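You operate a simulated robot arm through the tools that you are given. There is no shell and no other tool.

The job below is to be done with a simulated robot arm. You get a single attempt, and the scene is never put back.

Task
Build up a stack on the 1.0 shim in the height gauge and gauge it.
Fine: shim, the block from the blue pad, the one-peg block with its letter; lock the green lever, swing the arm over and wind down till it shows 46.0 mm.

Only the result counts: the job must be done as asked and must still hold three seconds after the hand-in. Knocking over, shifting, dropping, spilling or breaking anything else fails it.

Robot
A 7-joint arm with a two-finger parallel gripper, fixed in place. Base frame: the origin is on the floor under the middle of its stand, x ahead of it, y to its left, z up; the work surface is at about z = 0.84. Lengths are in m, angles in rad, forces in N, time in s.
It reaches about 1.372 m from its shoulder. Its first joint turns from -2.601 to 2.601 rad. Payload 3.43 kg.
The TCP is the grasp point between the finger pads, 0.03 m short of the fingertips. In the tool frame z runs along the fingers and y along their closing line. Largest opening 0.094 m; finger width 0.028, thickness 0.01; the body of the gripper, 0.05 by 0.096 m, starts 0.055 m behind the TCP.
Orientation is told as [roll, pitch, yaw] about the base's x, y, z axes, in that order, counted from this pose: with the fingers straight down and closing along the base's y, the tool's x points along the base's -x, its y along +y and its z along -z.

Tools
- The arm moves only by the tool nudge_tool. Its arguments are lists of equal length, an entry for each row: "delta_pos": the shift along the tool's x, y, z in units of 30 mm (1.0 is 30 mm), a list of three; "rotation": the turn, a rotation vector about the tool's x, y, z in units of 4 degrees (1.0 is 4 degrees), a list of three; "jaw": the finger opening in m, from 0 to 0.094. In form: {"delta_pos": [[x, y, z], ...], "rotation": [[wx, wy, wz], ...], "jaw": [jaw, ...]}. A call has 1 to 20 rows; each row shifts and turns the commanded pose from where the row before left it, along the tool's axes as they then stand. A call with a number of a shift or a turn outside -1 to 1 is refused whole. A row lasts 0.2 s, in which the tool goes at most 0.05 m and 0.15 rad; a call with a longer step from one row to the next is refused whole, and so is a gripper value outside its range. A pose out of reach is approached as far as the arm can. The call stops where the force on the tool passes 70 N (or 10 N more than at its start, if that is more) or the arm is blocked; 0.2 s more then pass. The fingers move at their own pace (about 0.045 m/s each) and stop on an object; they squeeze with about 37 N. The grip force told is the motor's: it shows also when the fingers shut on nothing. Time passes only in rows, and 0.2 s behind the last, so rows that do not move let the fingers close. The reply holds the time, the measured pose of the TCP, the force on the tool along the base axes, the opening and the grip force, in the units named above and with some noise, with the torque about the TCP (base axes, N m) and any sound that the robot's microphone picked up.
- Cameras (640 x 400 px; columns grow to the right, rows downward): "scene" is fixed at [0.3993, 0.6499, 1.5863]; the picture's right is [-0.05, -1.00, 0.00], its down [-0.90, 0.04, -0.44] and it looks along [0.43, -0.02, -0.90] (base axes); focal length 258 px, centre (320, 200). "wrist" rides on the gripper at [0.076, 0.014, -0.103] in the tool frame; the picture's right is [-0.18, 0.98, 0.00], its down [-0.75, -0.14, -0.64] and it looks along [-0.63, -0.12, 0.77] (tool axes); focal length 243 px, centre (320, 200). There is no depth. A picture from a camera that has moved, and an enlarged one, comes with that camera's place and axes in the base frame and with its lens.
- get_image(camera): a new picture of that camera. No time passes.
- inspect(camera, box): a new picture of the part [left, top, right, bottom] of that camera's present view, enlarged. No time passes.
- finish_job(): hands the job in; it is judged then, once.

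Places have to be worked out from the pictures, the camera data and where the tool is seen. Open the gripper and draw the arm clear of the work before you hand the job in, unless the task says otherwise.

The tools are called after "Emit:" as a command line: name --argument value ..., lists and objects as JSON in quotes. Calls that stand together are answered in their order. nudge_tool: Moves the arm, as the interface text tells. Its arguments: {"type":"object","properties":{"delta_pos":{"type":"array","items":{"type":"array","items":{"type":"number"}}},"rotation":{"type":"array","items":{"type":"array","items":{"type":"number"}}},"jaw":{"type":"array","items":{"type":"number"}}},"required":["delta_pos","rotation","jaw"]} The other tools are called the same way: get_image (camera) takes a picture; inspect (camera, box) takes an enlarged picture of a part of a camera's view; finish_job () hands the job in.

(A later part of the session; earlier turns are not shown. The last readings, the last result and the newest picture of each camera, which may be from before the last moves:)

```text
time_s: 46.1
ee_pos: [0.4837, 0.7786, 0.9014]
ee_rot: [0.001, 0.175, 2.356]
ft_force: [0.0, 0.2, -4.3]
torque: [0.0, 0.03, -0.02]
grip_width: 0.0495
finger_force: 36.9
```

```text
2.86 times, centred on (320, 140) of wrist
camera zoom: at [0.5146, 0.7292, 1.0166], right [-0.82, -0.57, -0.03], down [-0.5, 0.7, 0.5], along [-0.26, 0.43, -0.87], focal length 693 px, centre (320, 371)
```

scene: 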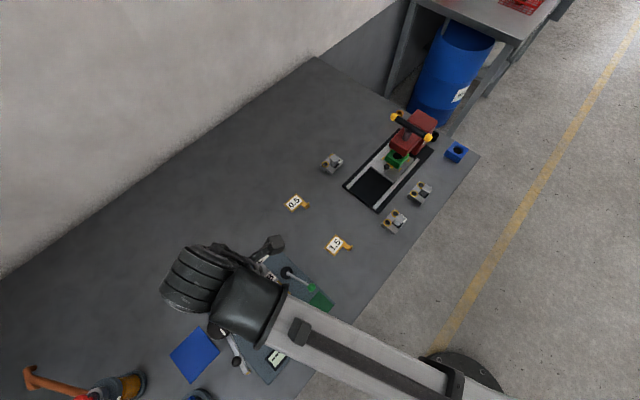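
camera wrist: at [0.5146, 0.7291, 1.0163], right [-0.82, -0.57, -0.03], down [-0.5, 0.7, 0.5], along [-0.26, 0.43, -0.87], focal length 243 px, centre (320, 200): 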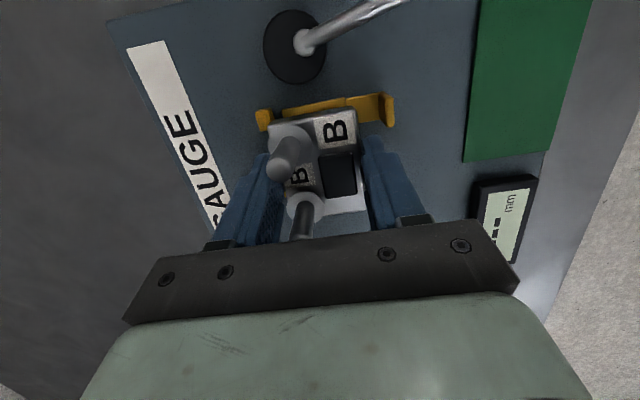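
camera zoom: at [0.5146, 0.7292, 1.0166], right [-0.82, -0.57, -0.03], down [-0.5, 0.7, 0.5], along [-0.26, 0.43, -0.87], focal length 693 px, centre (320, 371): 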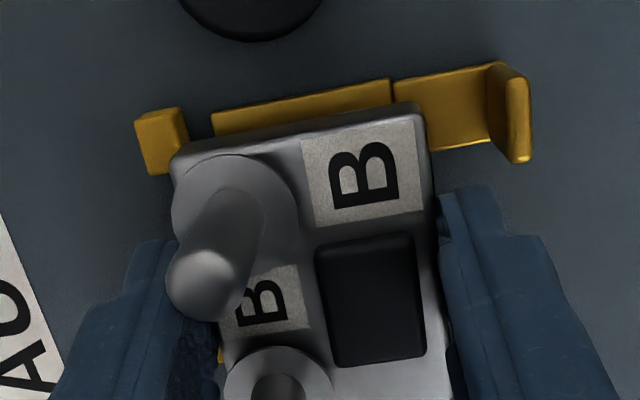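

Settled: the block would overlap the bar by about 2 mm and just touch the cubes. I shift 4.5 mm right and 2 mm front, then re-check.

Emit:
nudge_tool --delta_pos '[[0.148, 0.067, 0.026], [0, 0, 0], [0, 0, 0]]' --rotation '[[0, 0, 0], [0, 0, 0], [0, 0, 0]]' --jaw '[0.03, 0.03, 0.03]'

Emit:
inspect --camera "wrist" --box '[240, 70, 400, 210]'

```text
time_s: 46.9
ee_pos: [0.4864, 0.774, 0.9025]
ee_rot: [-0.001, 0.178, 2.355]
ft_force: [-0.5, 0.4, -4.6]
torque: [-0.03, 0.04, 0.01]
grip_width: 0.0497
finger_force: 36.7
```

```text
2.86 times, centred on (320, 140) of wrist
camera zoom: at [0.5161, 0.7245, 1.0169], right [-0.82, -0.57, -0.03], down [-0.5, 0.7, 0.5], along [-0.26, 0.43, -0.87], focal length 693 px, centre (320, 371)
```

zoom: 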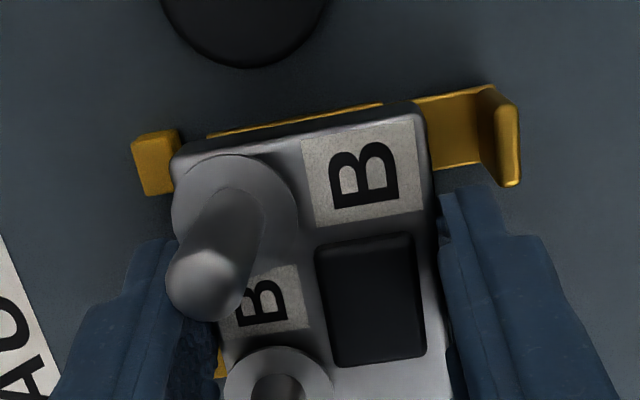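

There is about a 1 mm gap to the cubes. I nudge 1.5 mm more to the right, then descend 9 mm in small steps.

Emit:
nudge_tool --delta_pos '[[0.05, 0.023, 0.009], [0, 0, 0], [-0.0174, 0, 0.0985], [-0.0174, 0, 0.0985], [-0.0174, 0, 0.0985], [0, 0, 0]]' --rotation '[[0, 0, 0], [0, 0, 0], [0, 0, 0], [0, 0, 0], [0, 0, 0], [0, 0, 0]]' --jaw '[0.03, 0.03, 0.03, 0.03, 0.03, 0.03]'

Emit:
inspect --camera "wrist" --box '[240, 70, 400, 210]'

```text
time_s: 48.3
ee_pos: [0.4854, 0.772, 0.8932]
ee_rot: [0.0, 0.176, 2.358]
ft_force: [0.2, 0.9, 0.1]
torque: [-0.04, 0.01, 0.0]
grip_width: 0.0497
finger_force: 36.5
```

```text
2.86 times, centred on (320, 140) of wrist
camera zoom: at [0.5161, 0.7221, 1.0075], right [-0.82, -0.57, -0.03], down [-0.51, 0.7, 0.5], along [-0.26, 0.43, -0.87], focal length 693 px, centre (320, 371)
```

zoom: 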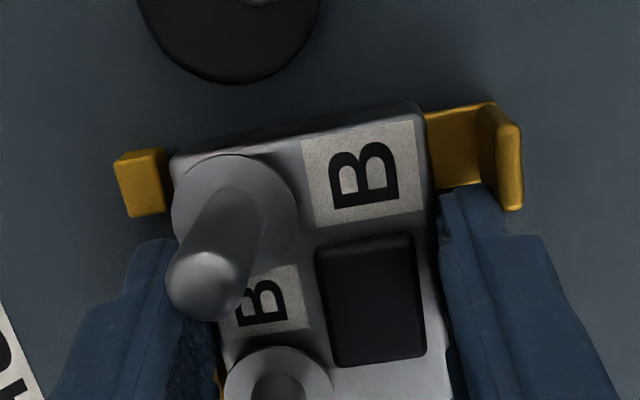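

The weight has come off the tool (force changed from -4.3 to about 0 N) at z≈0.893, so the block rests on the shim. Now I ease it in small steps toward the cubes and the bar, watching the force.

Emit:
nudge_tool --delta_pos '[[0, -0.033, 0], [0, 0, 0], [-0.049, 0, -0.0087], [0, 0, 0]]' --rotation '[[0, 0, 0], [0, 0, 0], [0, 0, 0], [0, 0, 0]]' --jaw '[0.03, 0.03, 0.03, 0.03]'

Emit:
inspect --camera "wrist" --box '[240, 70, 400, 210]'

```text
time_s: 49.3
ee_pos: [0.4853, 0.7737, 0.8927]
ee_rot: [0.001, 0.176, 2.357]
ft_force: [0.7, -2.0, 2.1]
torque: [-0.08, -0.02, 0.0]
grip_width: 0.0495
finger_force: 36.5
```

```text
2.86 times, centred on (320, 140) of wrist
camera zoom: at [0.5158, 0.7234, 1.0075], right [-0.82, -0.57, -0.03], down [-0.51, 0.7, 0.5], along [-0.26, 0.43, -0.87], focal length 693 px, centre (320, 371)
```

zoom: 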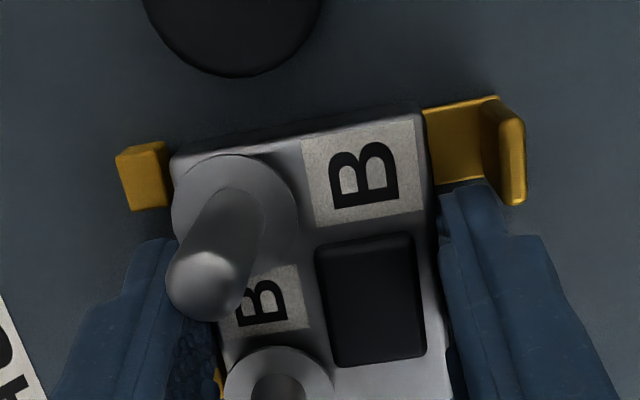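

Only friction-level force so far. I continue another step each way.

Emit:
nudge_tool --delta_pos '[[0, -0.033, 0], [0, 0, 0], [-0.049, 0, -0.0087], [0, 0, 0]]' --rotation '[[0, 0, 0], [0, 0, 0], [0, 0, 0], [0, 0, 0]]' --jaw '[0.03, 0.03, 0.03, 0.03]'

Emit:
inspect --camera "wrist" --box '[240, 70, 400, 210]'

```text
time_s: 50.3
ee_pos: [0.4851, 0.7756, 0.8915]
ee_rot: [-0.001, 0.177, 2.355]
ft_force: [1.9, -2.1, -2.0]
torque: [-0.04, -0.07, -0.04]
grip_width: 0.0494
finger_force: 37.5
```

```text
2.86 times, centred on (320, 140) of wrist
camera zoom: at [0.5156, 0.7252, 1.0075], right [-0.82, -0.57, -0.03], down [-0.51, 0.7, 0.5], along [-0.26, 0.43, -0.87], focal length 693 px, centre (320, 371)
```

zoom: 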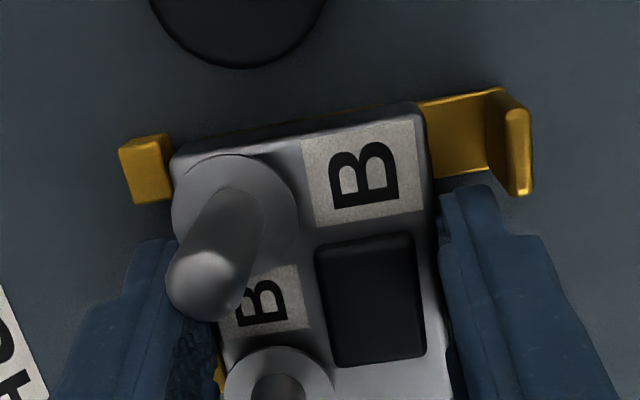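

About 0.5 mm is left to the cubes. One more step each.

Emit:
nudge_tool --delta_pos '[[0, -0.033, 0], [0, 0, 0], [-0.049, 0, -0.0087], [0, 0, 0]]' --rotation '[[0, 0, 0], [0, 0, 0], [0, 0, 0], [0, 0, 0]]' --jaw '[0.03, 0.03, 0.03, 0.03]'

Emit:
inspect --camera "wrist" --box '[240, 70, 400, 210]'

```text
time_s: 51.3
ee_pos: [0.4864, 0.7762, 0.8925]
ee_rot: [0.0, 0.179, 2.355]
ft_force: [11.5, -19.0, -5.6]
torque: [-0.6, -0.35, 0.2]
grip_width: 0.0495
finger_force: 36.6
```

```text
2.86 times, centred on (320, 140) of wrist
camera zoom: at [0.5157, 0.726, 1.0078], right [-0.82, -0.57, -0.03], down [-0.5, 0.71, 0.5], along [-0.26, 0.43, -0.87], focal length 693 px, centre (320, 371)
```

zoom: 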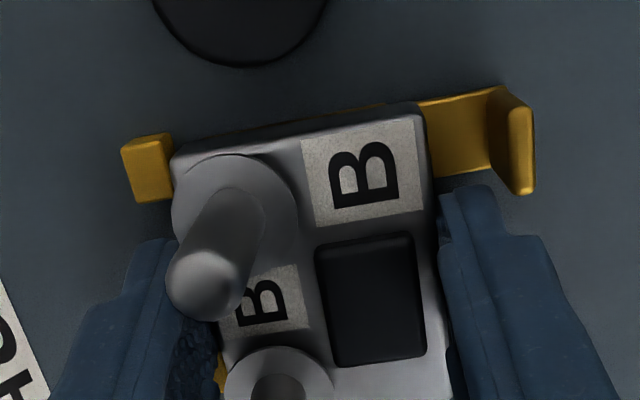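

Reaction is about 21 N from the bar and 5 N from the cubes, so the block is seated in the corner. I relax the push slightly, then open only about 2.5 mm per side, because the shim's upright tab is about 4 mm in front of the front finger.

Emit:
nudge_tool --delta_pos '[[0.035, -0.01, 0.006], [0, 0, 0], [0, 0, 0]]' --rotation '[[0, 0, 0], [0, 0, 0], [0, 0, 0]]' --jaw '[0.03, 0.03, 0.03]'

```text
time_s: 52.1
ee_pos: [0.4855, 0.7759, 0.8916]
ee_rot: [0.001, 0.178, 2.356]
ft_force: [8.6, -19.1, -4.4]
torque: [-0.64, -0.28, -0.01]
grip_width: 0.0493
finger_force: 37.5
```

Emit:
nudge_tool --delta_pos '[[0.05, 0, 0.009], [0, 0, 0], [0, 0, 0]]' --rotation '[[0, 0, 0], [0, 0, 0], [0, 0, 0]]' --jaw '[0.03, 0.03, 0.03]'

```text
time_s: 52.9
ee_pos: [0.4851, 0.7757, 0.8921]
ee_rot: [0.001, 0.176, 2.357]
ft_force: [4.4, -5.4, -6.2]
torque: [-0.26, -0.08, -0.12]
grip_width: 0.0498
finger_force: 37.3
```

The tool is still carrying the block's weight. I lower 1 mm so it rests on the shim, then open slightly.

Emit:
nudge_tool --delta_pos '[[-0.0058, 0, 0.0328], [0, 0, 0], [0, 0, 0]]' --rotation '[[0, 0, 0], [0, 0, 0], [0, 0, 0]]' --jaw '[0.03, 0.03, 0.03]'

```text
time_s: 53.7
ee_pos: [0.4865, 0.7767, 0.8913]
ee_rot: [-0.003, 0.176, 2.358]
ft_force: [-1.0, 2.7, 6.1]
torque: [-0.1, 0.02, 0.0]
grip_width: 0.0494
finger_force: 37.0
```

The block is pressed lightly on the shim with no side load. I open to 54.5 mm.

Emit:
nudge_tool --delta_pos '[[0, 0, 0], [0, 0, 0], [0, 0, 0]]' --rotation '[[0, 0, 0], [0, 0, 0], [0, 0, 0]]' --jaw '[0.0545, 0.0545, 0.0545]'

Emit:
inspect --camera "wrist" --box '[240, 70, 400, 210]'

```text
time_s: 54.5
ee_pos: [0.4864, 0.7737, 0.8912]
ee_rot: [-0.001, 0.176, 2.357]
ft_force: [-0.4, 0.8, 0.2]
torque: [-0.02, 0.02, -0.02]
grip_width: 0.0546
finger_force: 0.1
```

```text
2.86 times, centred on (320, 140) of wrist
camera zoom: at [0.5169, 0.7248, 1.007], right [-0.82, -0.57, -0.03], down [-0.51, 0.7, 0.5], along [-0.26, 0.43, -0.87], focal length 693 px, centre (320, 371)
```

zoom: 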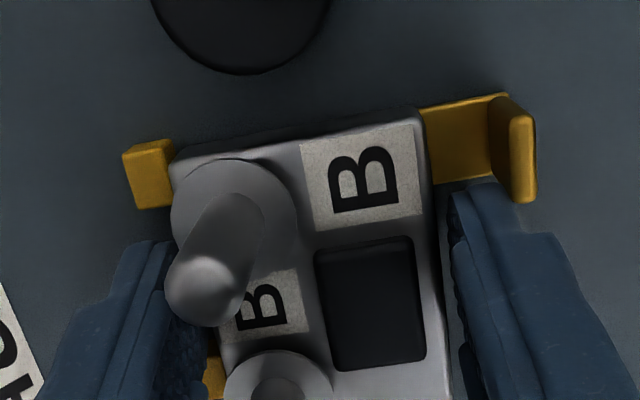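

Both fingers are clear of the block and the tab. I rise straight up.

Emit:
nudge_tool --delta_pos '[[0.03, 0, -0.164], [0.058, 0, -0.328], [0.087, 0, -0.49], [0.16, 0, -0.9], [0.16, 0, -0.9], [0.16, 0, -0.9], [0.16, 0, -0.9]]' --rotation '[[0, 0, 0], [0, 0, 0], [0, 0, 0], [0, 0, 0], [0, 0, 0], [0, 0, 0], [0, 0, 0]]' --jaw '[0.0545, 0.0545, 0.0545, 0.0545, 0.0545, 0.0545, 0.0545]'

Emit:
get_image --camera "wrist"

Emit:
inspect --camera "wrist" --box '[250, 60, 390, 180]'

```text
time_s: 56.1
ee_pos: [0.4862, 0.7762, 1.0323]
ee_rot: [0.001, 0.175, 2.356]
ft_force: [0.7, 0.1, 0.3]
torque: [-0.01, 0.03, -0.03]
grip_width: 0.0544
finger_force: 0.0
```

```text
taken
camera wrist: at [0.5165, 0.7249, 1.1471], right [-0.82, -0.57, -0.03], down [-0.51, 0.7, 0.5], along [-0.26, 0.43, -0.87], focal length 243 px, centre (320, 200)
```

wrist: 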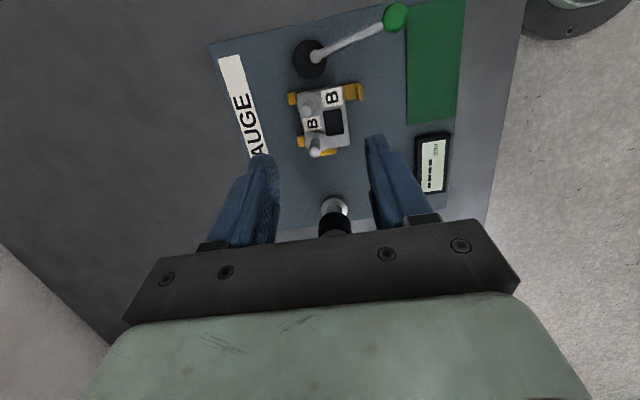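

```text
3.33 times, centred on (320, 120) of wrist
camera zoom: at [0.5165, 0.7249, 1.1471], right [-0.82, -0.57, -0.03], down [-0.51, 0.7, 0.5], along [-0.26, 0.43, -0.87], focal length 809 px, centre (320, 467)
```

zoom: 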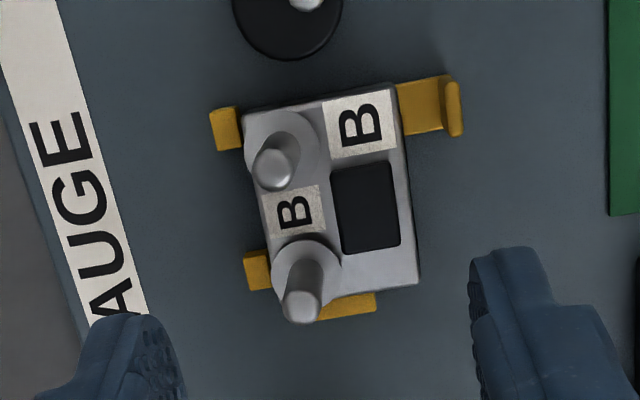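

The lower block is seated against both cubes and the bar on the 1.0 shim. I level the tool again, rise a little, and travel to the upper B block.

Emit:
nudge_tool --delta_pos '[[0, 0, -0.5], [0, 0, 0], [0, 0, 0], [0, 0, 0]]' --rotation '[[0, 0, 0], [0, -1, 0], [0, -1, 0], [0, -0.51, 0]]' --jaw '[0.06, 0.06, 0.06, 0.06]'

```text
time_s: 57.1
ee_pos: [0.4859, 0.7782, 1.046]
ee_rot: [0.0, -0.001, 2.356]
ft_force: [-0.2, -0.2, 0.5]
torque: [0.0, -0.03, 0.01]
grip_width: 0.06
finger_force: 0.1
```

Emit:
nudge_tool --delta_pos '[[0.921, 0.318, 0.062], [0.921, 0.318, 0.062], [0.921, 0.318, 0.062], [0.921, 0.318, 0.062], [0.921, 0.318, 0.062], [0.921, 0.318, 0.062], [0.921, 0.318, 0.062], [0.921, 0.318, 0.062], [0.921, 0.318, 0.062], [0.921, 0.318, 0.062], [0.921, 0.318, 0.062], [0.921, 0.318, 0.062], [0.921, 0.318, 0.062], [0.921, 0.318, 0.062], [0, 0, 0], [0, 0, 0]]' --rotation '[[0, 0, 0], [0, 0, 0], [0, 0, 0], [0, 0, 0], [0, 0, 0], [0, 0, 0], [0, 0, 0], [0, 0, 0], [0, 0, 0], [0, 0, 0], [0, 0, 0], [0, 0, 0], [0, 0, 0], [0, 0, 0], [0, 0, 0], [0, 0, 0]]' --jaw '[0.06, 0.06, 0.06, 0.06, 0.06, 0.06, 0.06, 0.06, 0.06, 0.06, 0.06, 0.06, 0.06, 0.06, 0.06, 0.06]'

Emit:
get_image --camera "wrist"

Emit:
get_image --camera "scene"

```text
time_s: 60.5
ee_pos: [0.6653, 0.409, 1.0188]
ee_rot: [0.001, 0.0, 2.356]
ft_force: [0.1, -0.2, 0.1]
torque: [0.04, 0.01, 0.01]
grip_width: 0.0599
finger_force: 0.0
```

```text
taken
camera wrist: at [0.7086, 0.3462, 1.1228], right [-0.82, -0.57, 0.0], down [-0.43, 0.63, 0.64], along [-0.36, 0.53, -0.77], focal length 243 px, centre (320, 200)
```

wrist: 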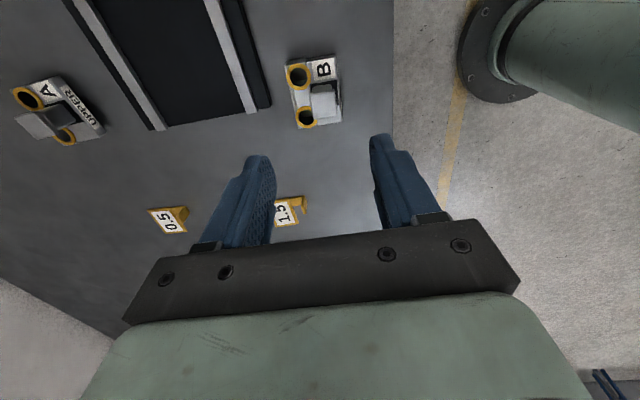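

```text
taken
```

scene: 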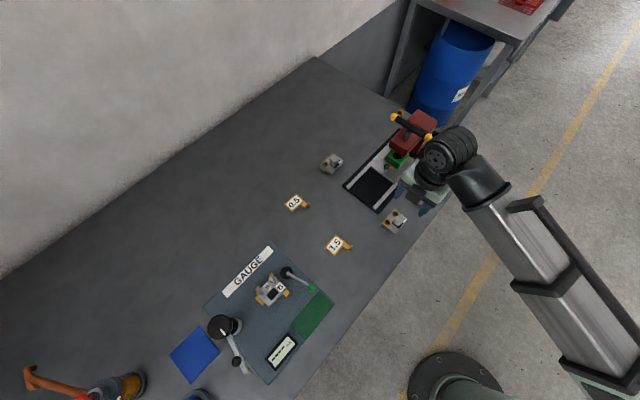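

The B upper block is right under the camera. I zoom in for geometry: the handle, the bores and the orientation. I also check the lower block from the scene.

Emit:
inspect --camera "wrist" --box '[270, 45, 360, 140]'

Emit:
inspect --camera "scene" --box '[375, 200, 415, 240]'

Emit:
inspect --camera "scene" --box '[245, 260, 305, 320]'

```text
4.21 times, centred on (315, 92) of wrist
camera zoom: at [0.7086, 0.3462, 1.1228], right [-0.82, -0.57, 0.0], down [-0.43, 0.63, 0.64], along [-0.36, 0.53, -0.77], focal length 1022 px, centre (341, 653)
```

zoom: 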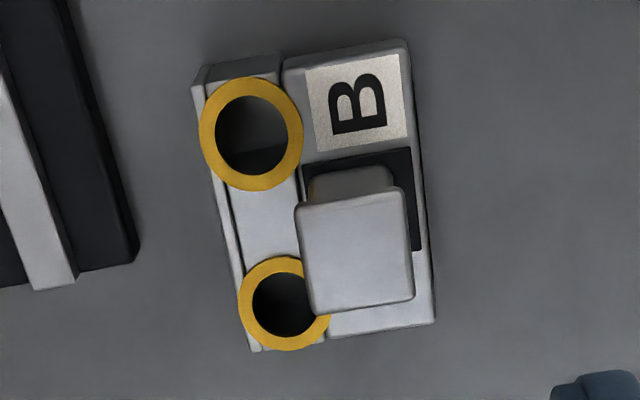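

```text
10.00 times, centred on (395, 220) of scene
camera zoom: at [0.3993, 0.6499, 1.5863], right [-0.05, -1.0, 0.0], down [-0.9, 0.04, -0.44], along [0.43, -0.02, -0.9], focal length 2579 px, centre (-430, 0)
```

zoom: 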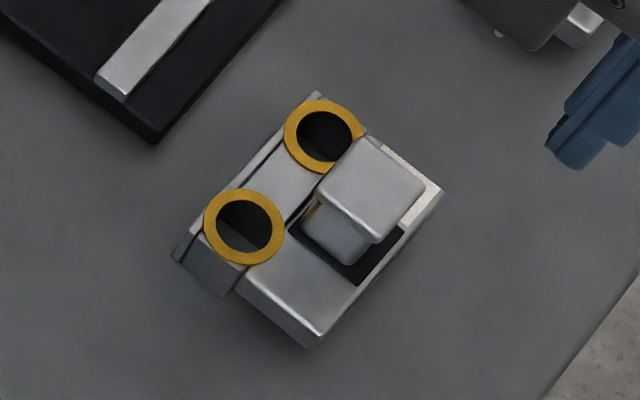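

```text
6.67 times, centred on (275, 290) of scene
camera zoom: at [0.3993, 0.6499, 1.5863], right [-0.05, -1.0, 0.0], down [-0.9, 0.04, -0.44], along [0.43, -0.02, -0.9], focal length 1720 px, centre (620, -400)
```

zoom: 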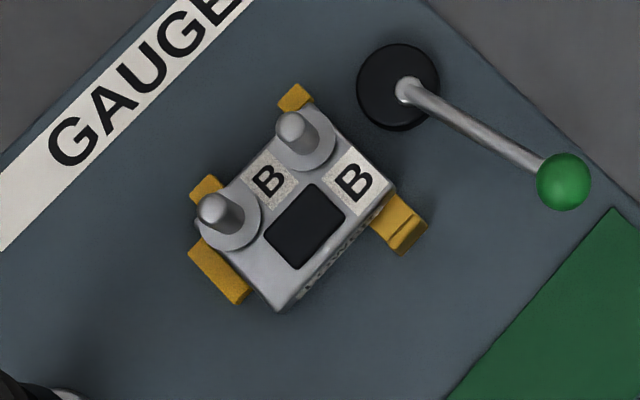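

Triangulating puts the upper body top at about 0.862, the handle head top at about 0.895 and the head at about 24×23 mm, sitting 21 mm in front of the bore line and nearly aligned with the tool. I grip the handle head with the fingertips staying about 12 mm above the body, so they will clear the lower block's pegs later.

Emit:
nudge_tool --delta_pos '[[0, 0.12, 0], [0, 0, 0.9], [0, 0, 0.9], [0, 0, 0.9], [0, 0, 0.6], [0, 0, 0]]' --rotation '[[0, 0, 0.42], [0, 0, 0], [0, 0, 0], [0, 0, 0], [0, 0, 0], [0, 0, 0]]' --jaw '[0.05, 0.05, 0.05, 0.05, 0.05, 0.05]'

Emit:
get_image --camera "wrist"

Emit:
inspect --camera "wrist" --box '[230, 80, 410, 220]'

Emit:
inspect --camera "scene" --box '[360, 180, 440, 240]'

```text
time_s: 61.9
ee_pos: [0.6605, 0.408, 0.9219]
ee_rot: [-0.001, 0.002, 2.328]
ft_force: [1.0, -0.5, -0.2]
torque: [0.01, 0.02, 0.01]
grip_width: 0.05
finger_force: 0.0
```

```text
taken
camera wrist: at [0.7024, 0.3429, 1.0254], right [-0.84, -0.54, 0.0], down [-0.42, 0.65, 0.64], along [-0.35, 0.54, -0.77], focal length 243 px, centre (320, 200)
```

wrist: 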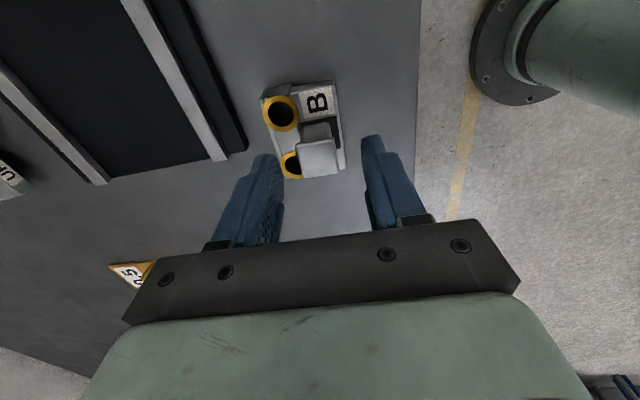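

```text
2.86 times, centred on (320, 150) of wrist
camera zoom: at [0.7024, 0.3429, 1.0254], right [-0.84, -0.54, 0.0], down [-0.42, 0.65, 0.64], along [-0.35, 0.54, -0.77], focal length 693 px, centre (320, 343)
```

zoom: 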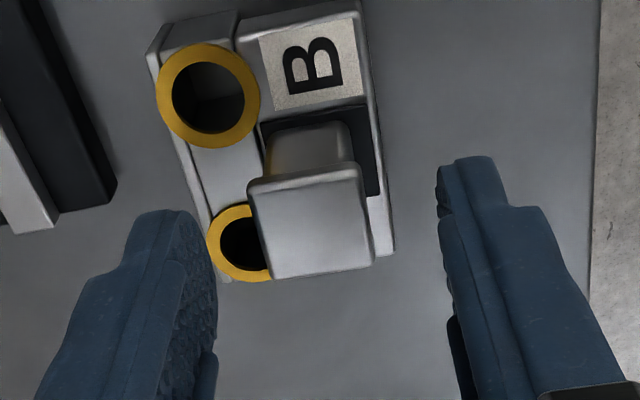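

```text
6.67 times, centred on (400, 210) of scene
camera zoom: at [0.3993, 0.6499, 1.5863], right [-0.05, -1.0, 0.0], down [-0.9, 0.04, -0.44], along [0.43, -0.02, -0.9], focal length 1720 px, centre (-213, 133)
```

zoom: 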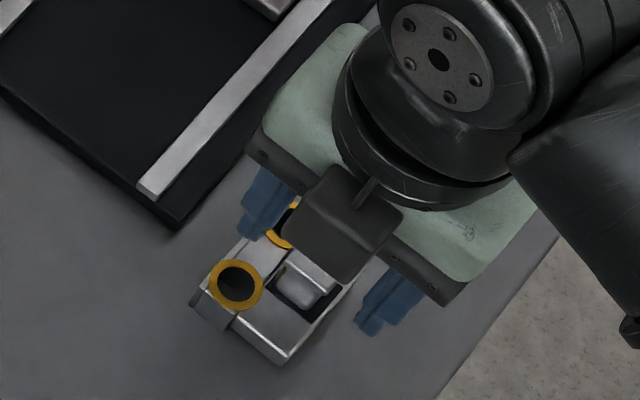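

The head is centred within about 1.7 mm. I adjust, go down 17 mm and close on it.

Emit:
nudge_tool --delta_pos '[[0, -0.05, 0.2], [0, 0, 0.38], [0, 0, 0], [0, 0, 0], [0, 0, 0], [0, 0, 0], [0, 0, 0]]' --rotation '[[0, 0, 0], [0, 0, 0], [0, 0, 0], [0, 0, 0], [0, 0, 0], [0, 0, 0], [0, 0, 0]]' --jaw '[0.05, 0.05, 0.05, 0.01, 0.01, 0.01, 0.01]'

Emit:
get_image --camera "wrist"

Emit:
inspect --camera "wrist" --box '[230, 80, 410, 220]'

```text
time_s: 63.5
ee_pos: [0.6618, 0.4087, 0.9048]
ee_rot: [-0.001, 0.003, 2.33]
ft_force: [-0.6, -1.6, 0.1]
torque: [-0.08, 0.01, -0.01]
grip_width: 0.0234
finger_force: 37.4
```

```text
taken
camera wrist: at [0.7037, 0.3442, 1.0076], right [-0.84, -0.54, 0.0], down [-0.42, 0.65, 0.64], along [-0.35, 0.54, -0.77], focal length 243 px, centre (320, 200)
```

wrist: 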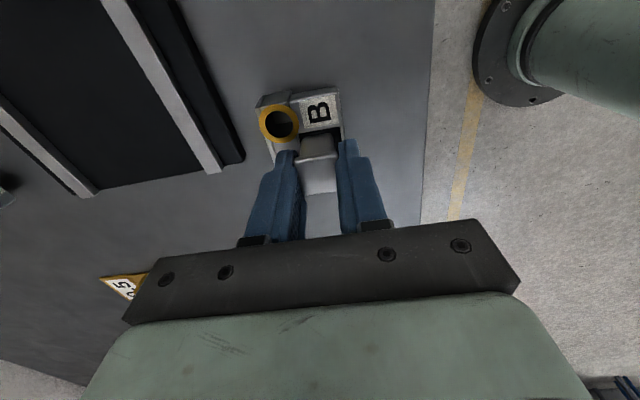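

```text
2.86 times, centred on (320, 150) of wrist
camera zoom: at [0.7037, 0.3442, 1.0076], right [-0.84, -0.54, 0.0], down [-0.42, 0.65, 0.64], along [-0.35, 0.54, -0.77], focal length 693 px, centre (320, 343)
```

zoom: 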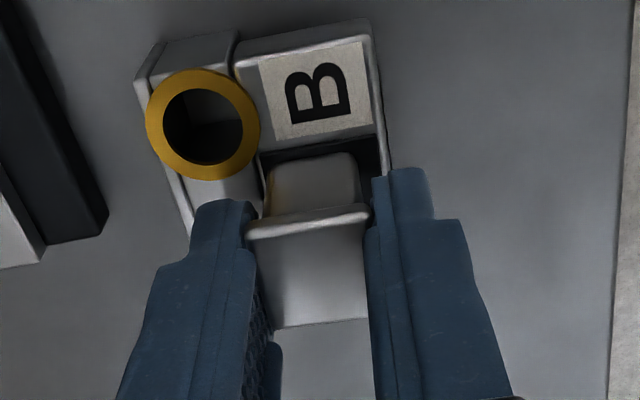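

The head is gripped at 23.4 mm. I lift straight up 155 mm with a 1.6° yaw correction, then carry the block over the nest at height.

Emit:
nudge_tool --delta_pos '[[0, 0, -0.2], [0, 0, -0.5], [0, 0, -0.8], [0, 0, -0.9], [0, 0, -0.9], [0, 0, -0.95], [0, 0, -0.95], [-0.98, -0.3295, 0], [-0.98, -0.3295, 0], [-0.98, -0.3295, 0], [-0.98, -0.3295, 0], [-0.98, -0.3295, 0], [-0.98, -0.3295, 0], [-0.98, -0.3295, 0], [-0.98, -0.3295, 0], [-0.98, -0.3295, 0], [-0.98, -0.3295, 0], [-0.98, -0.3295, 0], [-0.98, -0.3295, 0], [-0.98, -0.3295, 0]]' --rotation '[[0, 0, 0], [0, 0, 0], [0, 0, 0], [0, 0, 0], [0, 0, 0], [0, 0, 0], [0, 0, -0.4], [0, 0, 0], [0, 0, 0], [0, 0, 0], [0, 0, 0], [0, 0, 0], [0, 0, 0], [0, 0, 0], [0, 0, 0], [0, 0, 0], [0, 0, 0], [0, 0, 0], [0, 0, 0], [0, 0, 0]]' --jaw '[0.01, 0.01, 0.01, 0.01, 0.01, 0.01, 0.01, 0.01, 0.01, 0.01, 0.01, 0.01, 0.01, 0.01, 0.01, 0.01, 0.01, 0.01, 0.01, 0.01]'

Emit:
nudge_tool --delta_pos '[[0, 0, 0], [0, 0, 0]]' --rotation '[[0, 0, 0], [0, 0, 0]]' --jaw '[0.01, 0.01]'

Emit:
get_image --camera "wrist"

Emit:
inspect --camera "wrist" --box '[230, 70, 410, 210]'

Emit:
get_image --camera "scene"

```text
time_s: 67.7
ee_pos: [0.4838, 0.7701, 1.0581]
ee_rot: [-0.001, 0.001, 2.353]
ft_force: [-0.7, -0.9, -3.5]
torque: [0.04, 0.02, -0.01]
grip_width: 0.0232
finger_force: 36.7
```

```text
time_s: 68.3
ee_pos: [0.4838, 0.7701, 1.0585]
ee_rot: [0.001, 0.002, 2.356]
ft_force: [0.0, -0.5, -3.0]
torque: [0.0, 0.03, -0.04]
grip_width: 0.0237
finger_force: 36.4
```

```text
taken
camera wrist: at [0.5276, 0.7057, 1.162], right [-0.83, -0.56, 0.0], down [-0.43, 0.63, 0.64], along [-0.36, 0.53, -0.77], focal length 243 px, centre (320, 200)
```

wrist: 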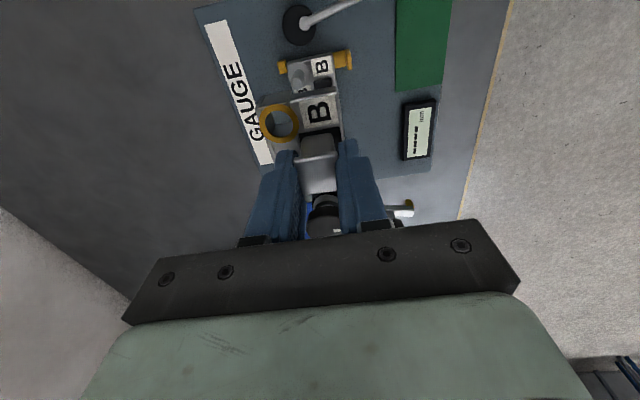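

```text
2.86 times, centred on (320, 140) of wrist
camera zoom: at [0.5276, 0.7057, 1.162], right [-0.83, -0.56, 0.0], down [-0.43, 0.63, 0.64], along [-0.36, 0.53, -0.77], focal length 693 px, centre (320, 371)
```

zoom: 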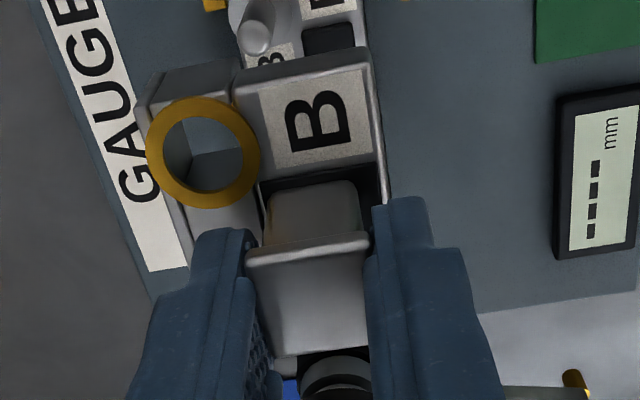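

```text
taken
```

scene: 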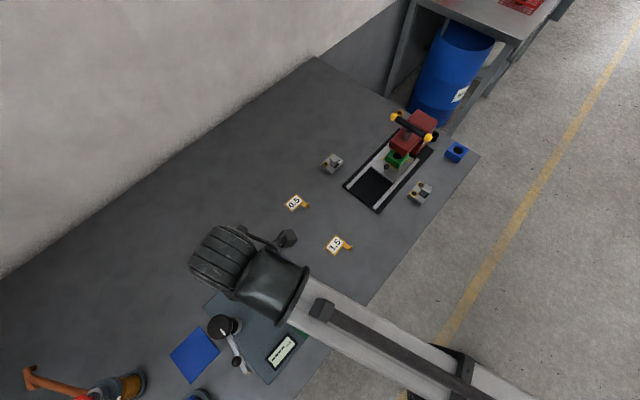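

The bores are through holes. I zoom on bore and peg together to compute the alignment.

Emit:
inspect --camera "wrist" --box '[250, 40, 370, 150]'

```text
3.64 times, centred on (310, 95) of wrist
camera zoom: at [0.5276, 0.7057, 1.162], right [-0.83, -0.56, 0.0], down [-0.43, 0.63, 0.64], along [-0.36, 0.53, -0.77], focal length 882 px, centre (356, 582)
```

zoom: 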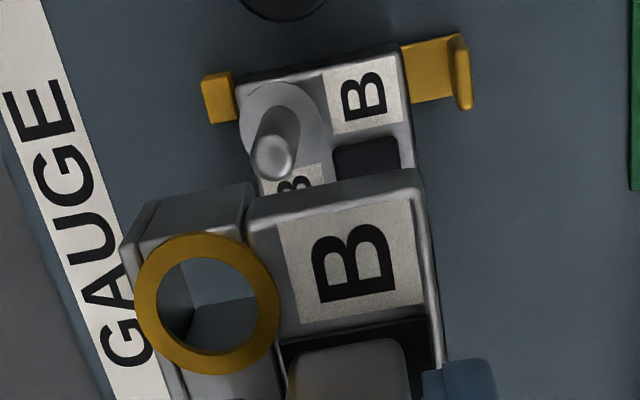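

The peg 1 axis is about 4 mm left and 2 mm in front of bore 1, with about 2 mm of radial clearance. I shift, turn 1.2°, and descend until the block's bottom is just above the peg tips.

Emit:
nudge_tool --delta_pos '[[-0.14, 0.06, 0], [0, 0, 0.6], [0, 0, 0.8], [0, 0, 0.8], [0, 0, 0.4], [0, 0, 0], [0, 0, 0]]' --rotation '[[0, 0, 0.3], [0, 0, 0], [0, 0, 0], [0, 0, 0], [0, 0, 0], [0, 0, 0], [0, 0, 0]]' --jaw '[0.01, 0.01, 0.01, 0.01, 0.01, 0.01, 0.01]'

Emit:
get_image --camera "wrist"

Emit:
inspect --camera "wrist" --box '[240, 70, 380, 180]'

Emit:
inspect --camera "scene" --box '[200, 250, 320, 350]'

```text
time_s: 69.9
ee_pos: [0.4805, 0.7714, 0.9783]
ee_rot: [0.001, 0.003, 2.335]
ft_force: [-0.1, -0.8, -3.5]
torque: [-0.02, 0.04, 0.0]
grip_width: 0.0236
finger_force: 36.5
```

```text
taken
camera wrist: at [0.5223, 0.707, 1.0824], right [-0.84, -0.55, 0.0], down [-0.42, 0.64, 0.64], along [-0.35, 0.54, -0.77], focal length 243 px, centre (320, 200)
```

wrist: 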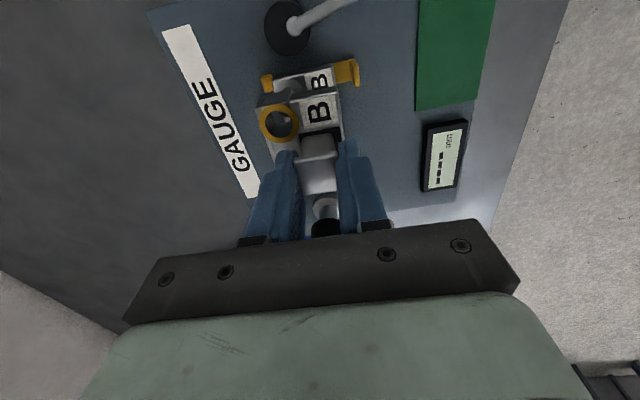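

```text
3.64 times, centred on (310, 125) of wrist
camera zoom: at [0.5223, 0.707, 1.0824], right [-0.84, -0.55, 0.0], down [-0.42, 0.64, 0.64], along [-0.35, 0.54, -0.77], focal length 882 px, centre (356, 473)
```

zoom: 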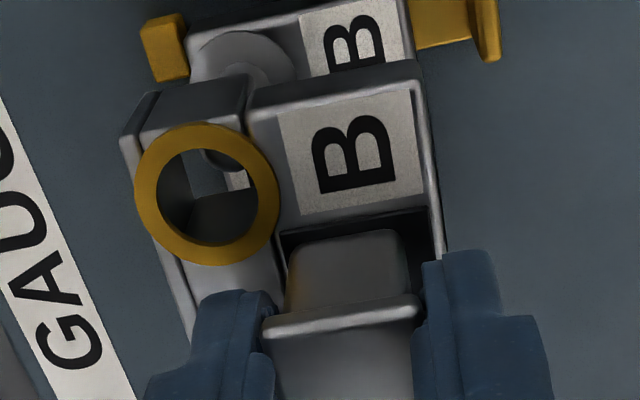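

```text
4.00 times, centred on (260, 300) of scene
camera zoom: at [0.3993, 0.6499, 1.5863], right [-0.05, -1.0, 0.0], down [-0.9, 0.04, -0.44], along [0.43, -0.02, -0.9], focal length 1032 px, centre (560, -200)
```

zoom: 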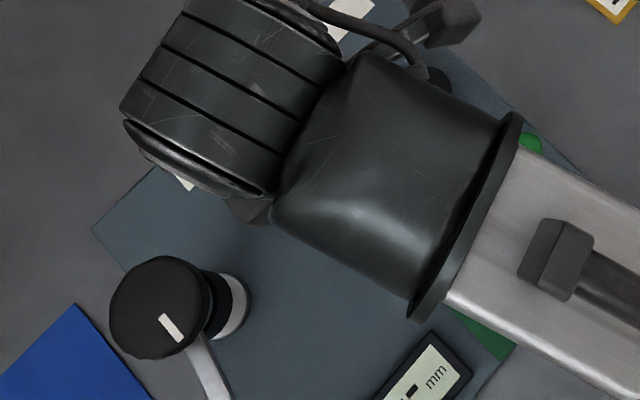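

Emit:
inspect --camera "wrist" --box '[250, 70, 320, 150]'

```text
5.00 times, centred on (285, 110) of wrist
camera zoom: at [0.5223, 0.707, 1.0824], right [-0.84, -0.55, 0.0], down [-0.42, 0.64, 0.64], along [-0.35, 0.54, -0.77], focal length 1213 px, centre (495, 650)
```

zoom: 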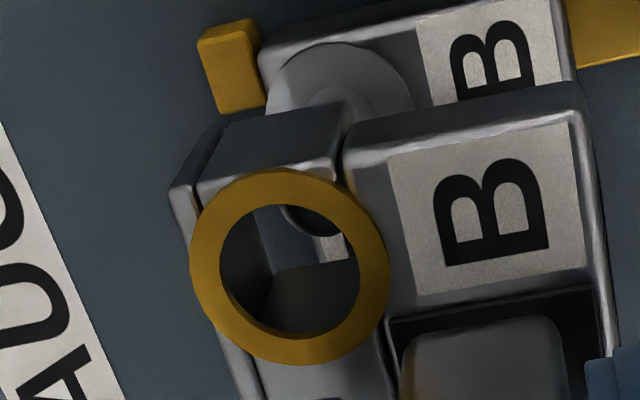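

Bore 1 and peg 1 line up within about 1 mm. I descend 12 mm in small steps to engage the peg tips and watch the force.

Emit:
nudge_tool --delta_pos '[[0, 0, 0.1], [0, 0, 0.1], [0, 0, 0.1], [0, 0, 0.1], [0, 0, 0]]' --rotation '[[0, 0, 0], [0, 0, 0], [0, 0, 0], [0, 0, 0], [0, 0, 0]]' --jaw '[0.01, 0.01, 0.01, 0.01, 0.01]'

Emit:
inspect --camera "wrist" --box '[250, 70, 350, 160]'

```text
time_s: 71.1
ee_pos: [0.4801, 0.7721, 0.9682]
ee_rot: [0.0, 0.002, 2.336]
ft_force: [0.3, -1.0, -4.2]
torque: [0.02, 0.01, 0.01]
grip_width: 0.0236
finger_force: 37.0
```

```text
4.44 times, centred on (300, 115) of wrist
camera zoom: at [0.5224, 0.7071, 1.0722], right [-0.84, -0.55, 0.0], down [-0.42, 0.64, 0.64], along [-0.35, 0.54, -0.77], focal length 1078 px, centre (409, 578)
```

zoom: 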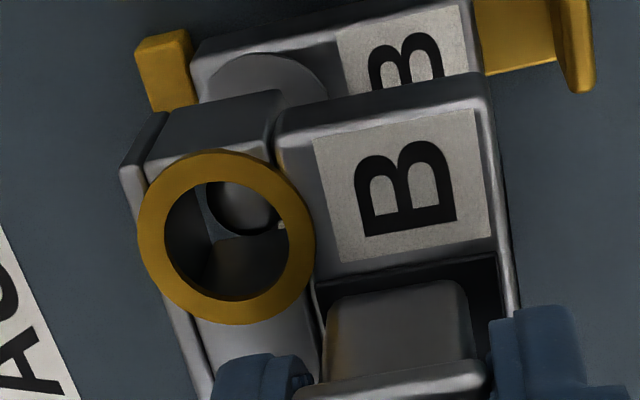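

The peg tip is centred in the bore and entering, with no contact force. I keep descending in steps.

Emit:
nudge_tool --delta_pos '[[0, 0, 0.13], [0, 0, 0.13], [0, 0, 0.13], [0, 0, 0.13], [0, 0, 0.13], [0, 0, 0]]' --rotation '[[0, 0, 0], [0, 0, 0], [0, 0, 0], [0, 0, 0], [0, 0, 0], [0, 0, 0]]' --jaw '[0.01, 0.01, 0.01, 0.01, 0.01, 0.01]'

Emit:
inspect --camera "wrist" --box '[250, 70, 350, 160]'

```text
time_s: 72.5
ee_pos: [0.4798, 0.7716, 0.9479]
ee_rot: [0.0, 0.002, 2.334]
ft_force: [0.3, 0.5, -3.5]
torque: [-0.03, 0.03, 0.0]
grip_width: 0.0238
finger_force: 37.0
```

```text
4.44 times, centred on (300, 115) of wrist
camera zoom: at [0.5221, 0.7072, 1.0522], right [-0.84, -0.55, 0.0], down [-0.42, 0.64, 0.64], along [-0.35, 0.54, -0.77], focal length 1078 px, centre (409, 578)
```

zoom: 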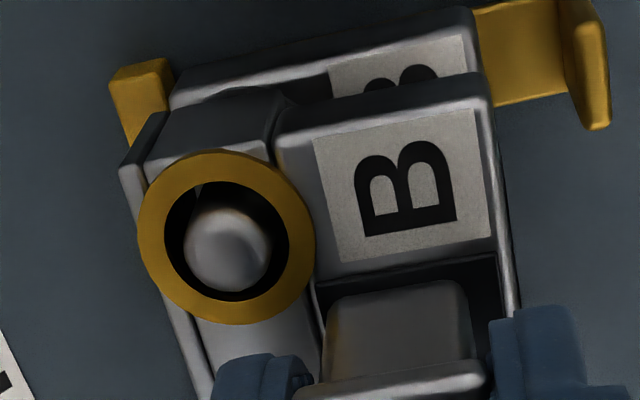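

The peg is well inside bore 1. About 9 mm should remain, so I go on in smaller steps.

Emit:
nudge_tool --delta_pos '[[0, 0, 0.06], [0, 0, 0.06], [0, 0, 0.06], [0, 0, 0]]' --rotation '[[0, 0, 0], [0, 0, 0], [0, 0, 0], [0, 0, 0]]' --jaw '[0.01, 0.01, 0.01, 0.01]'

Emit:
inspect --camera "wrist" --box '[250, 70, 350, 160]'

```text
time_s: 73.5
ee_pos: [0.4806, 0.7717, 0.9449]
ee_rot: [-0.002, 0.001, 2.336]
ft_force: [-1.0, 1.9, 6.3]
torque: [0.0, -0.04, 0.01]
grip_width: 0.0236
finger_force: 36.6
```

```text
4.44 times, centred on (300, 115) of wrist
camera zoom: at [0.522, 0.7074, 1.0475], right [-0.84, -0.55, 0.0], down [-0.42, 0.64, 0.64], along [-0.35, 0.54, -0.77], focal length 1078 px, centre (409, 578)
```

zoom: 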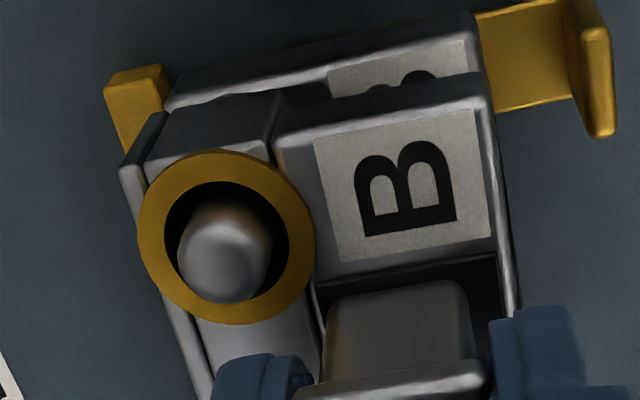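

There is about 10 N of contact at TCP z≈0.9445. That puts the upper body's top about 46–47 mm above the plate, which fits the expected 46.0. A small extra press checks that it is firmly seated.

Emit:
nudge_tool --delta_pos '[[0, 0, 0.03], [0, 0, 0], [0, 0, 0]]' --rotation '[[0, 0, 0], [0, 0, 0], [0, 0, 0]]' --jaw '[0.01, 0.01, 0.01]'

Emit:
inspect --camera "wrist" --box '[250, 60, 370, 160]'

```text
time_s: 74.3
ee_pos: [0.48, 0.7728, 0.9434]
ee_rot: [-0.002, 0.0, 2.334]
ft_force: [-1.1, 3.7, 21.3]
torque: [0.0, -0.11, 0.02]
grip_width: 0.0237
finger_force: 37.0
```

```text
4.00 times, centred on (310, 110) of wrist
camera zoom: at [0.5219, 0.7071, 1.0474], right [-0.84, -0.55, 0.0], down [-0.42, 0.64, 0.64], along [-0.35, 0.54, -0.77], focal length 970 px, centre (360, 560)
```

zoom: 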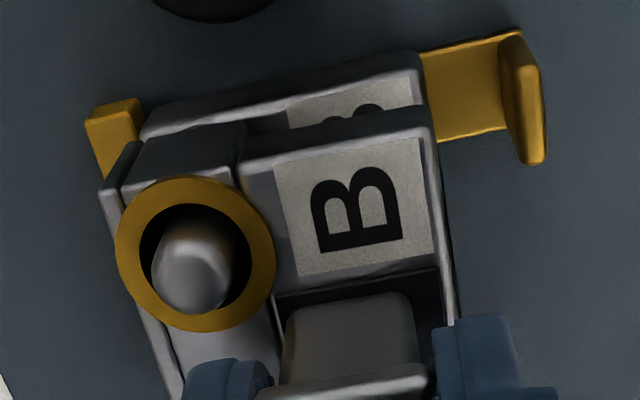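

It is firmly seated (25 N with no further travel). I relax the press, open the fingers, and rise.

Emit:
nudge_tool --delta_pos '[[0, 0, -0.035], [0, 0, 0], [0, 0, 0], [0, 0, 0], [0, 0, 0], [0, 0, -0.2], [0, 0, -0.6], [0, 0, -0.9], [0, 0, -0.9]]' --rotation '[[0, 0, 0], [0, 0, 0], [0, 0, 0], [0, 0, 0], [0, 0, 0], [0, 0, 0], [0, 0, 0], [0, 0, 0], [0, 0, 0]]' --jaw '[0.01, 0.01, 0.04, 0.04, 0.04, 0.04, 0.04, 0.04, 0.04]'

Emit:
get_image --camera "wrist"

Emit:
inspect --camera "wrist" --box '[230, 60, 370, 180]'

```text
time_s: 76.3
ee_pos: [0.4806, 0.7712, 1.0235]
ee_rot: [0.0, 0.001, 2.337]
ft_force: [0.6, 0.4, -0.3]
torque: [-0.01, -0.01, -0.01]
grip_width: 0.0399
finger_force: 0.0
```

```text
taken
camera wrist: at [0.5222, 0.7064, 1.1263], right [-0.84, -0.55, 0.0], down [-0.42, 0.64, 0.64], along [-0.35, 0.54, -0.77], focal length 243 px, centre (320, 200)
```

wrist: 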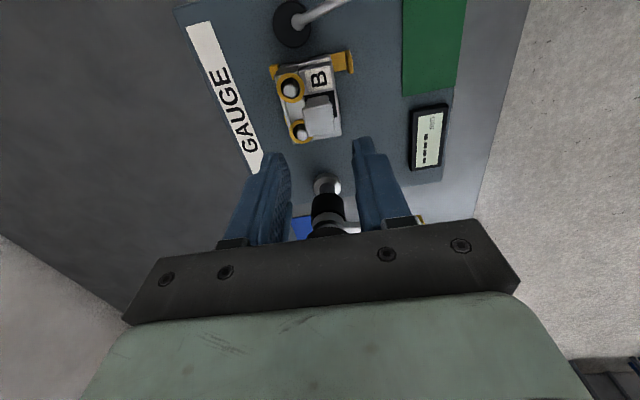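

```text
3.33 times, centred on (300, 120) of wrist
camera zoom: at [0.5222, 0.7064, 1.1263], right [-0.84, -0.55, 0.0], down [-0.42, 0.64, 0.64], along [-0.35, 0.54, -0.77], focal length 809 px, centre (387, 467)
```

zoom: 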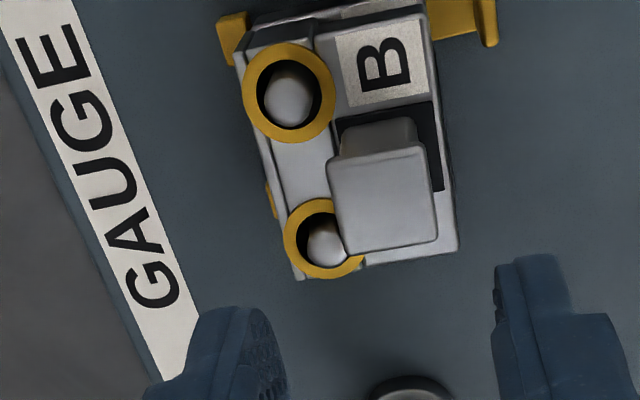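

Both pegs show through the bores and the stack is complete. Now the lever: I zoom in on it from both cameras for hints on which way it locks.

Emit:
nudge_tool --delta_pos '[[0.9, 0, -0.2], [0.9, 0, -0.2], [0.9, 0, 0], [0, 0, 0]]' --rotation '[[0, 0, 0], [0, 0, 0], [0, 0, 0], [0, 0, 0]]' --jaw '[0.04, 0.04, 0.04, 0.04]'

Emit:
get_image --camera "wrist"

Emit:
inspect --camera "wrist" --box '[250, 40, 390, 140]'

Emit:
get_image --camera "scene"

```text
time_s: 77.3
ee_pos: [0.5366, 0.7112, 1.0345]
ee_rot: [0.0, 0.001, 2.334]
ft_force: [0.0, 0.8, -0.5]
torque: [-0.02, 0.01, -0.03]
grip_width: 0.0399
finger_force: 0.0
```

```text
taken
camera wrist: at [0.579, 0.6468, 1.1384], right [-0.84, -0.55, 0.0], down [-0.42, 0.64, 0.64], along [-0.35, 0.54, -0.77], focal length 243 px, centre (320, 200)
```

wrist: 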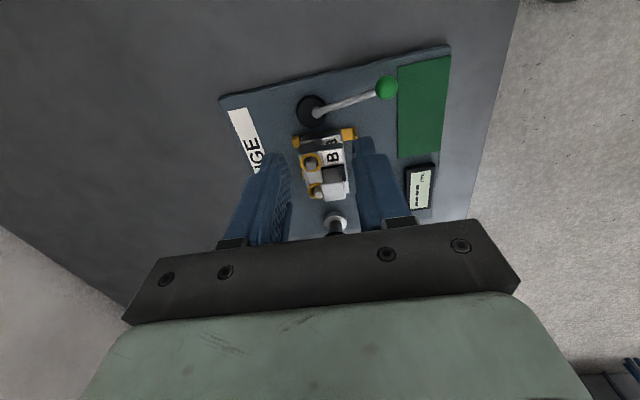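

```text
4.00 times, centred on (320, 90) of wrist
camera zoom: at [0.579, 0.6468, 1.1384], right [-0.84, -0.55, 0.0], down [-0.42, 0.64, 0.64], along [-0.35, 0.54, -0.77], focal length 970 px, centre (320, 640)
```

zoom: 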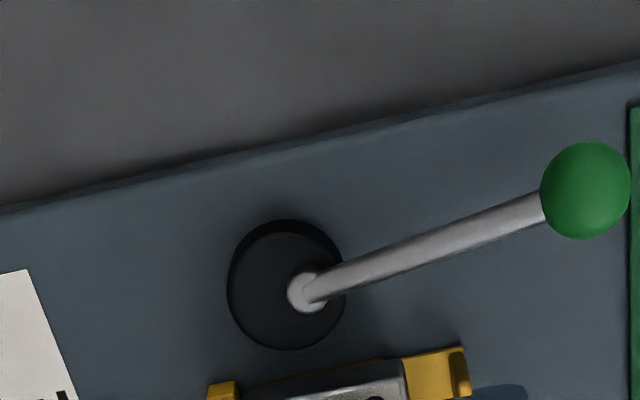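

```text
taken
```

scene: 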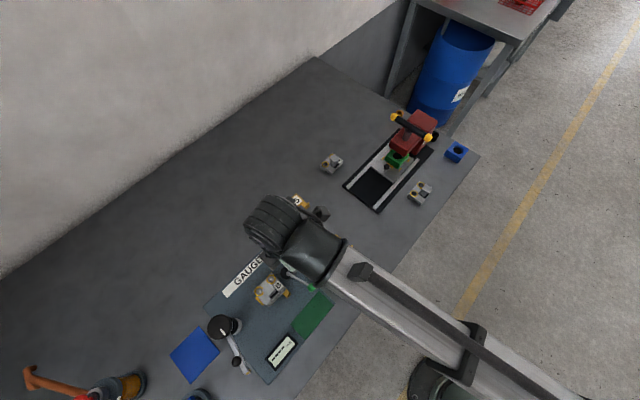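

The lever's white pivot pin is offset about 7 mm in front of the black disc's centre, so the disc is an eccentric cam. Swinging the lever counter-clockwise (green ball to the right) brings the cam toward the block, and that is the locking direction. I'll take the ball in a loose fork of the fingers, so first I turn the tool about 76° so its closing line is tangential to the lever.

Emit:
nudge_tool --delta_pos '[[0, 0, 0], [0, 0, 0], [0, 0, 0], [0, 0, 0], [0, 0, 0], [0, 0, 0], [0, 0, 0], [0, 0, 0], [0, 0, 0], [0, 0, 0], [0, 0, 0], [0, 0, 0], [0, 0, 0], [0, 0, 0], [0, 0, 0], [0, 0, 0], [0, 0, 0], [0, 0, 0], [0, 0, 0], [0, 0, 0]]' --rotation '[[0, 0, 1], [0, 0, 1], [0, 0, 1], [0, 0, 1], [0, 0, 1], [0, 0, 1], [0, 0, 1], [0, 0, 1], [0, 0, 1], [0, 0, 1], [0, 0, 1], [0, 0, 1], [0, 0, 1], [0, 0, 1], [0, 0, 1], [0, 0, 1], [0, 0, 1], [0, 0, 1], [0, 0, 1], [0, 0, 0]]' --jaw '[0.034, 0.034, 0.034, 0.034, 0.034, 0.034, 0.034, 0.034, 0.034, 0.034, 0.034, 0.034, 0.034, 0.034, 0.034, 0.034, 0.034, 0.034, 0.034, 0.034]'

Emit:
get_image --camera "wrist"

```text
time_s: 81.5
ee_pos: [0.5358, 0.7131, 1.0347]
ee_rot: [-0.003, -0.001, 1.007]
ft_force: [-0.9, 0.2, 0.1]
torque: [-0.03, -0.02, 0.01]
grip_width: 0.0338
finger_force: 0.1
```

```text
taken
camera wrist: at [0.4829, 0.6569, 1.1379], right [-0.73, 0.68, 0.0], down [0.52, 0.56, 0.64], along [0.44, 0.47, -0.77], focal length 243 px, centre (320, 200)
```

wrist: 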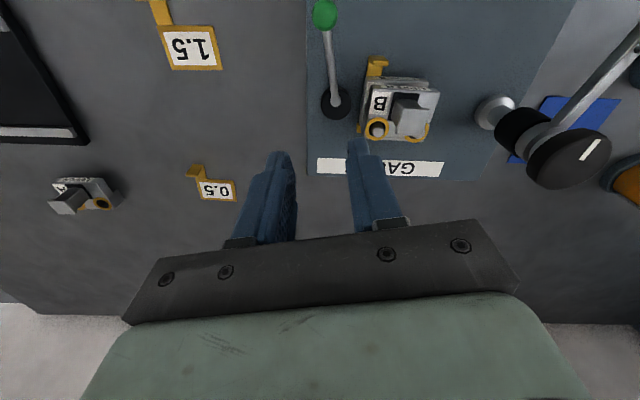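

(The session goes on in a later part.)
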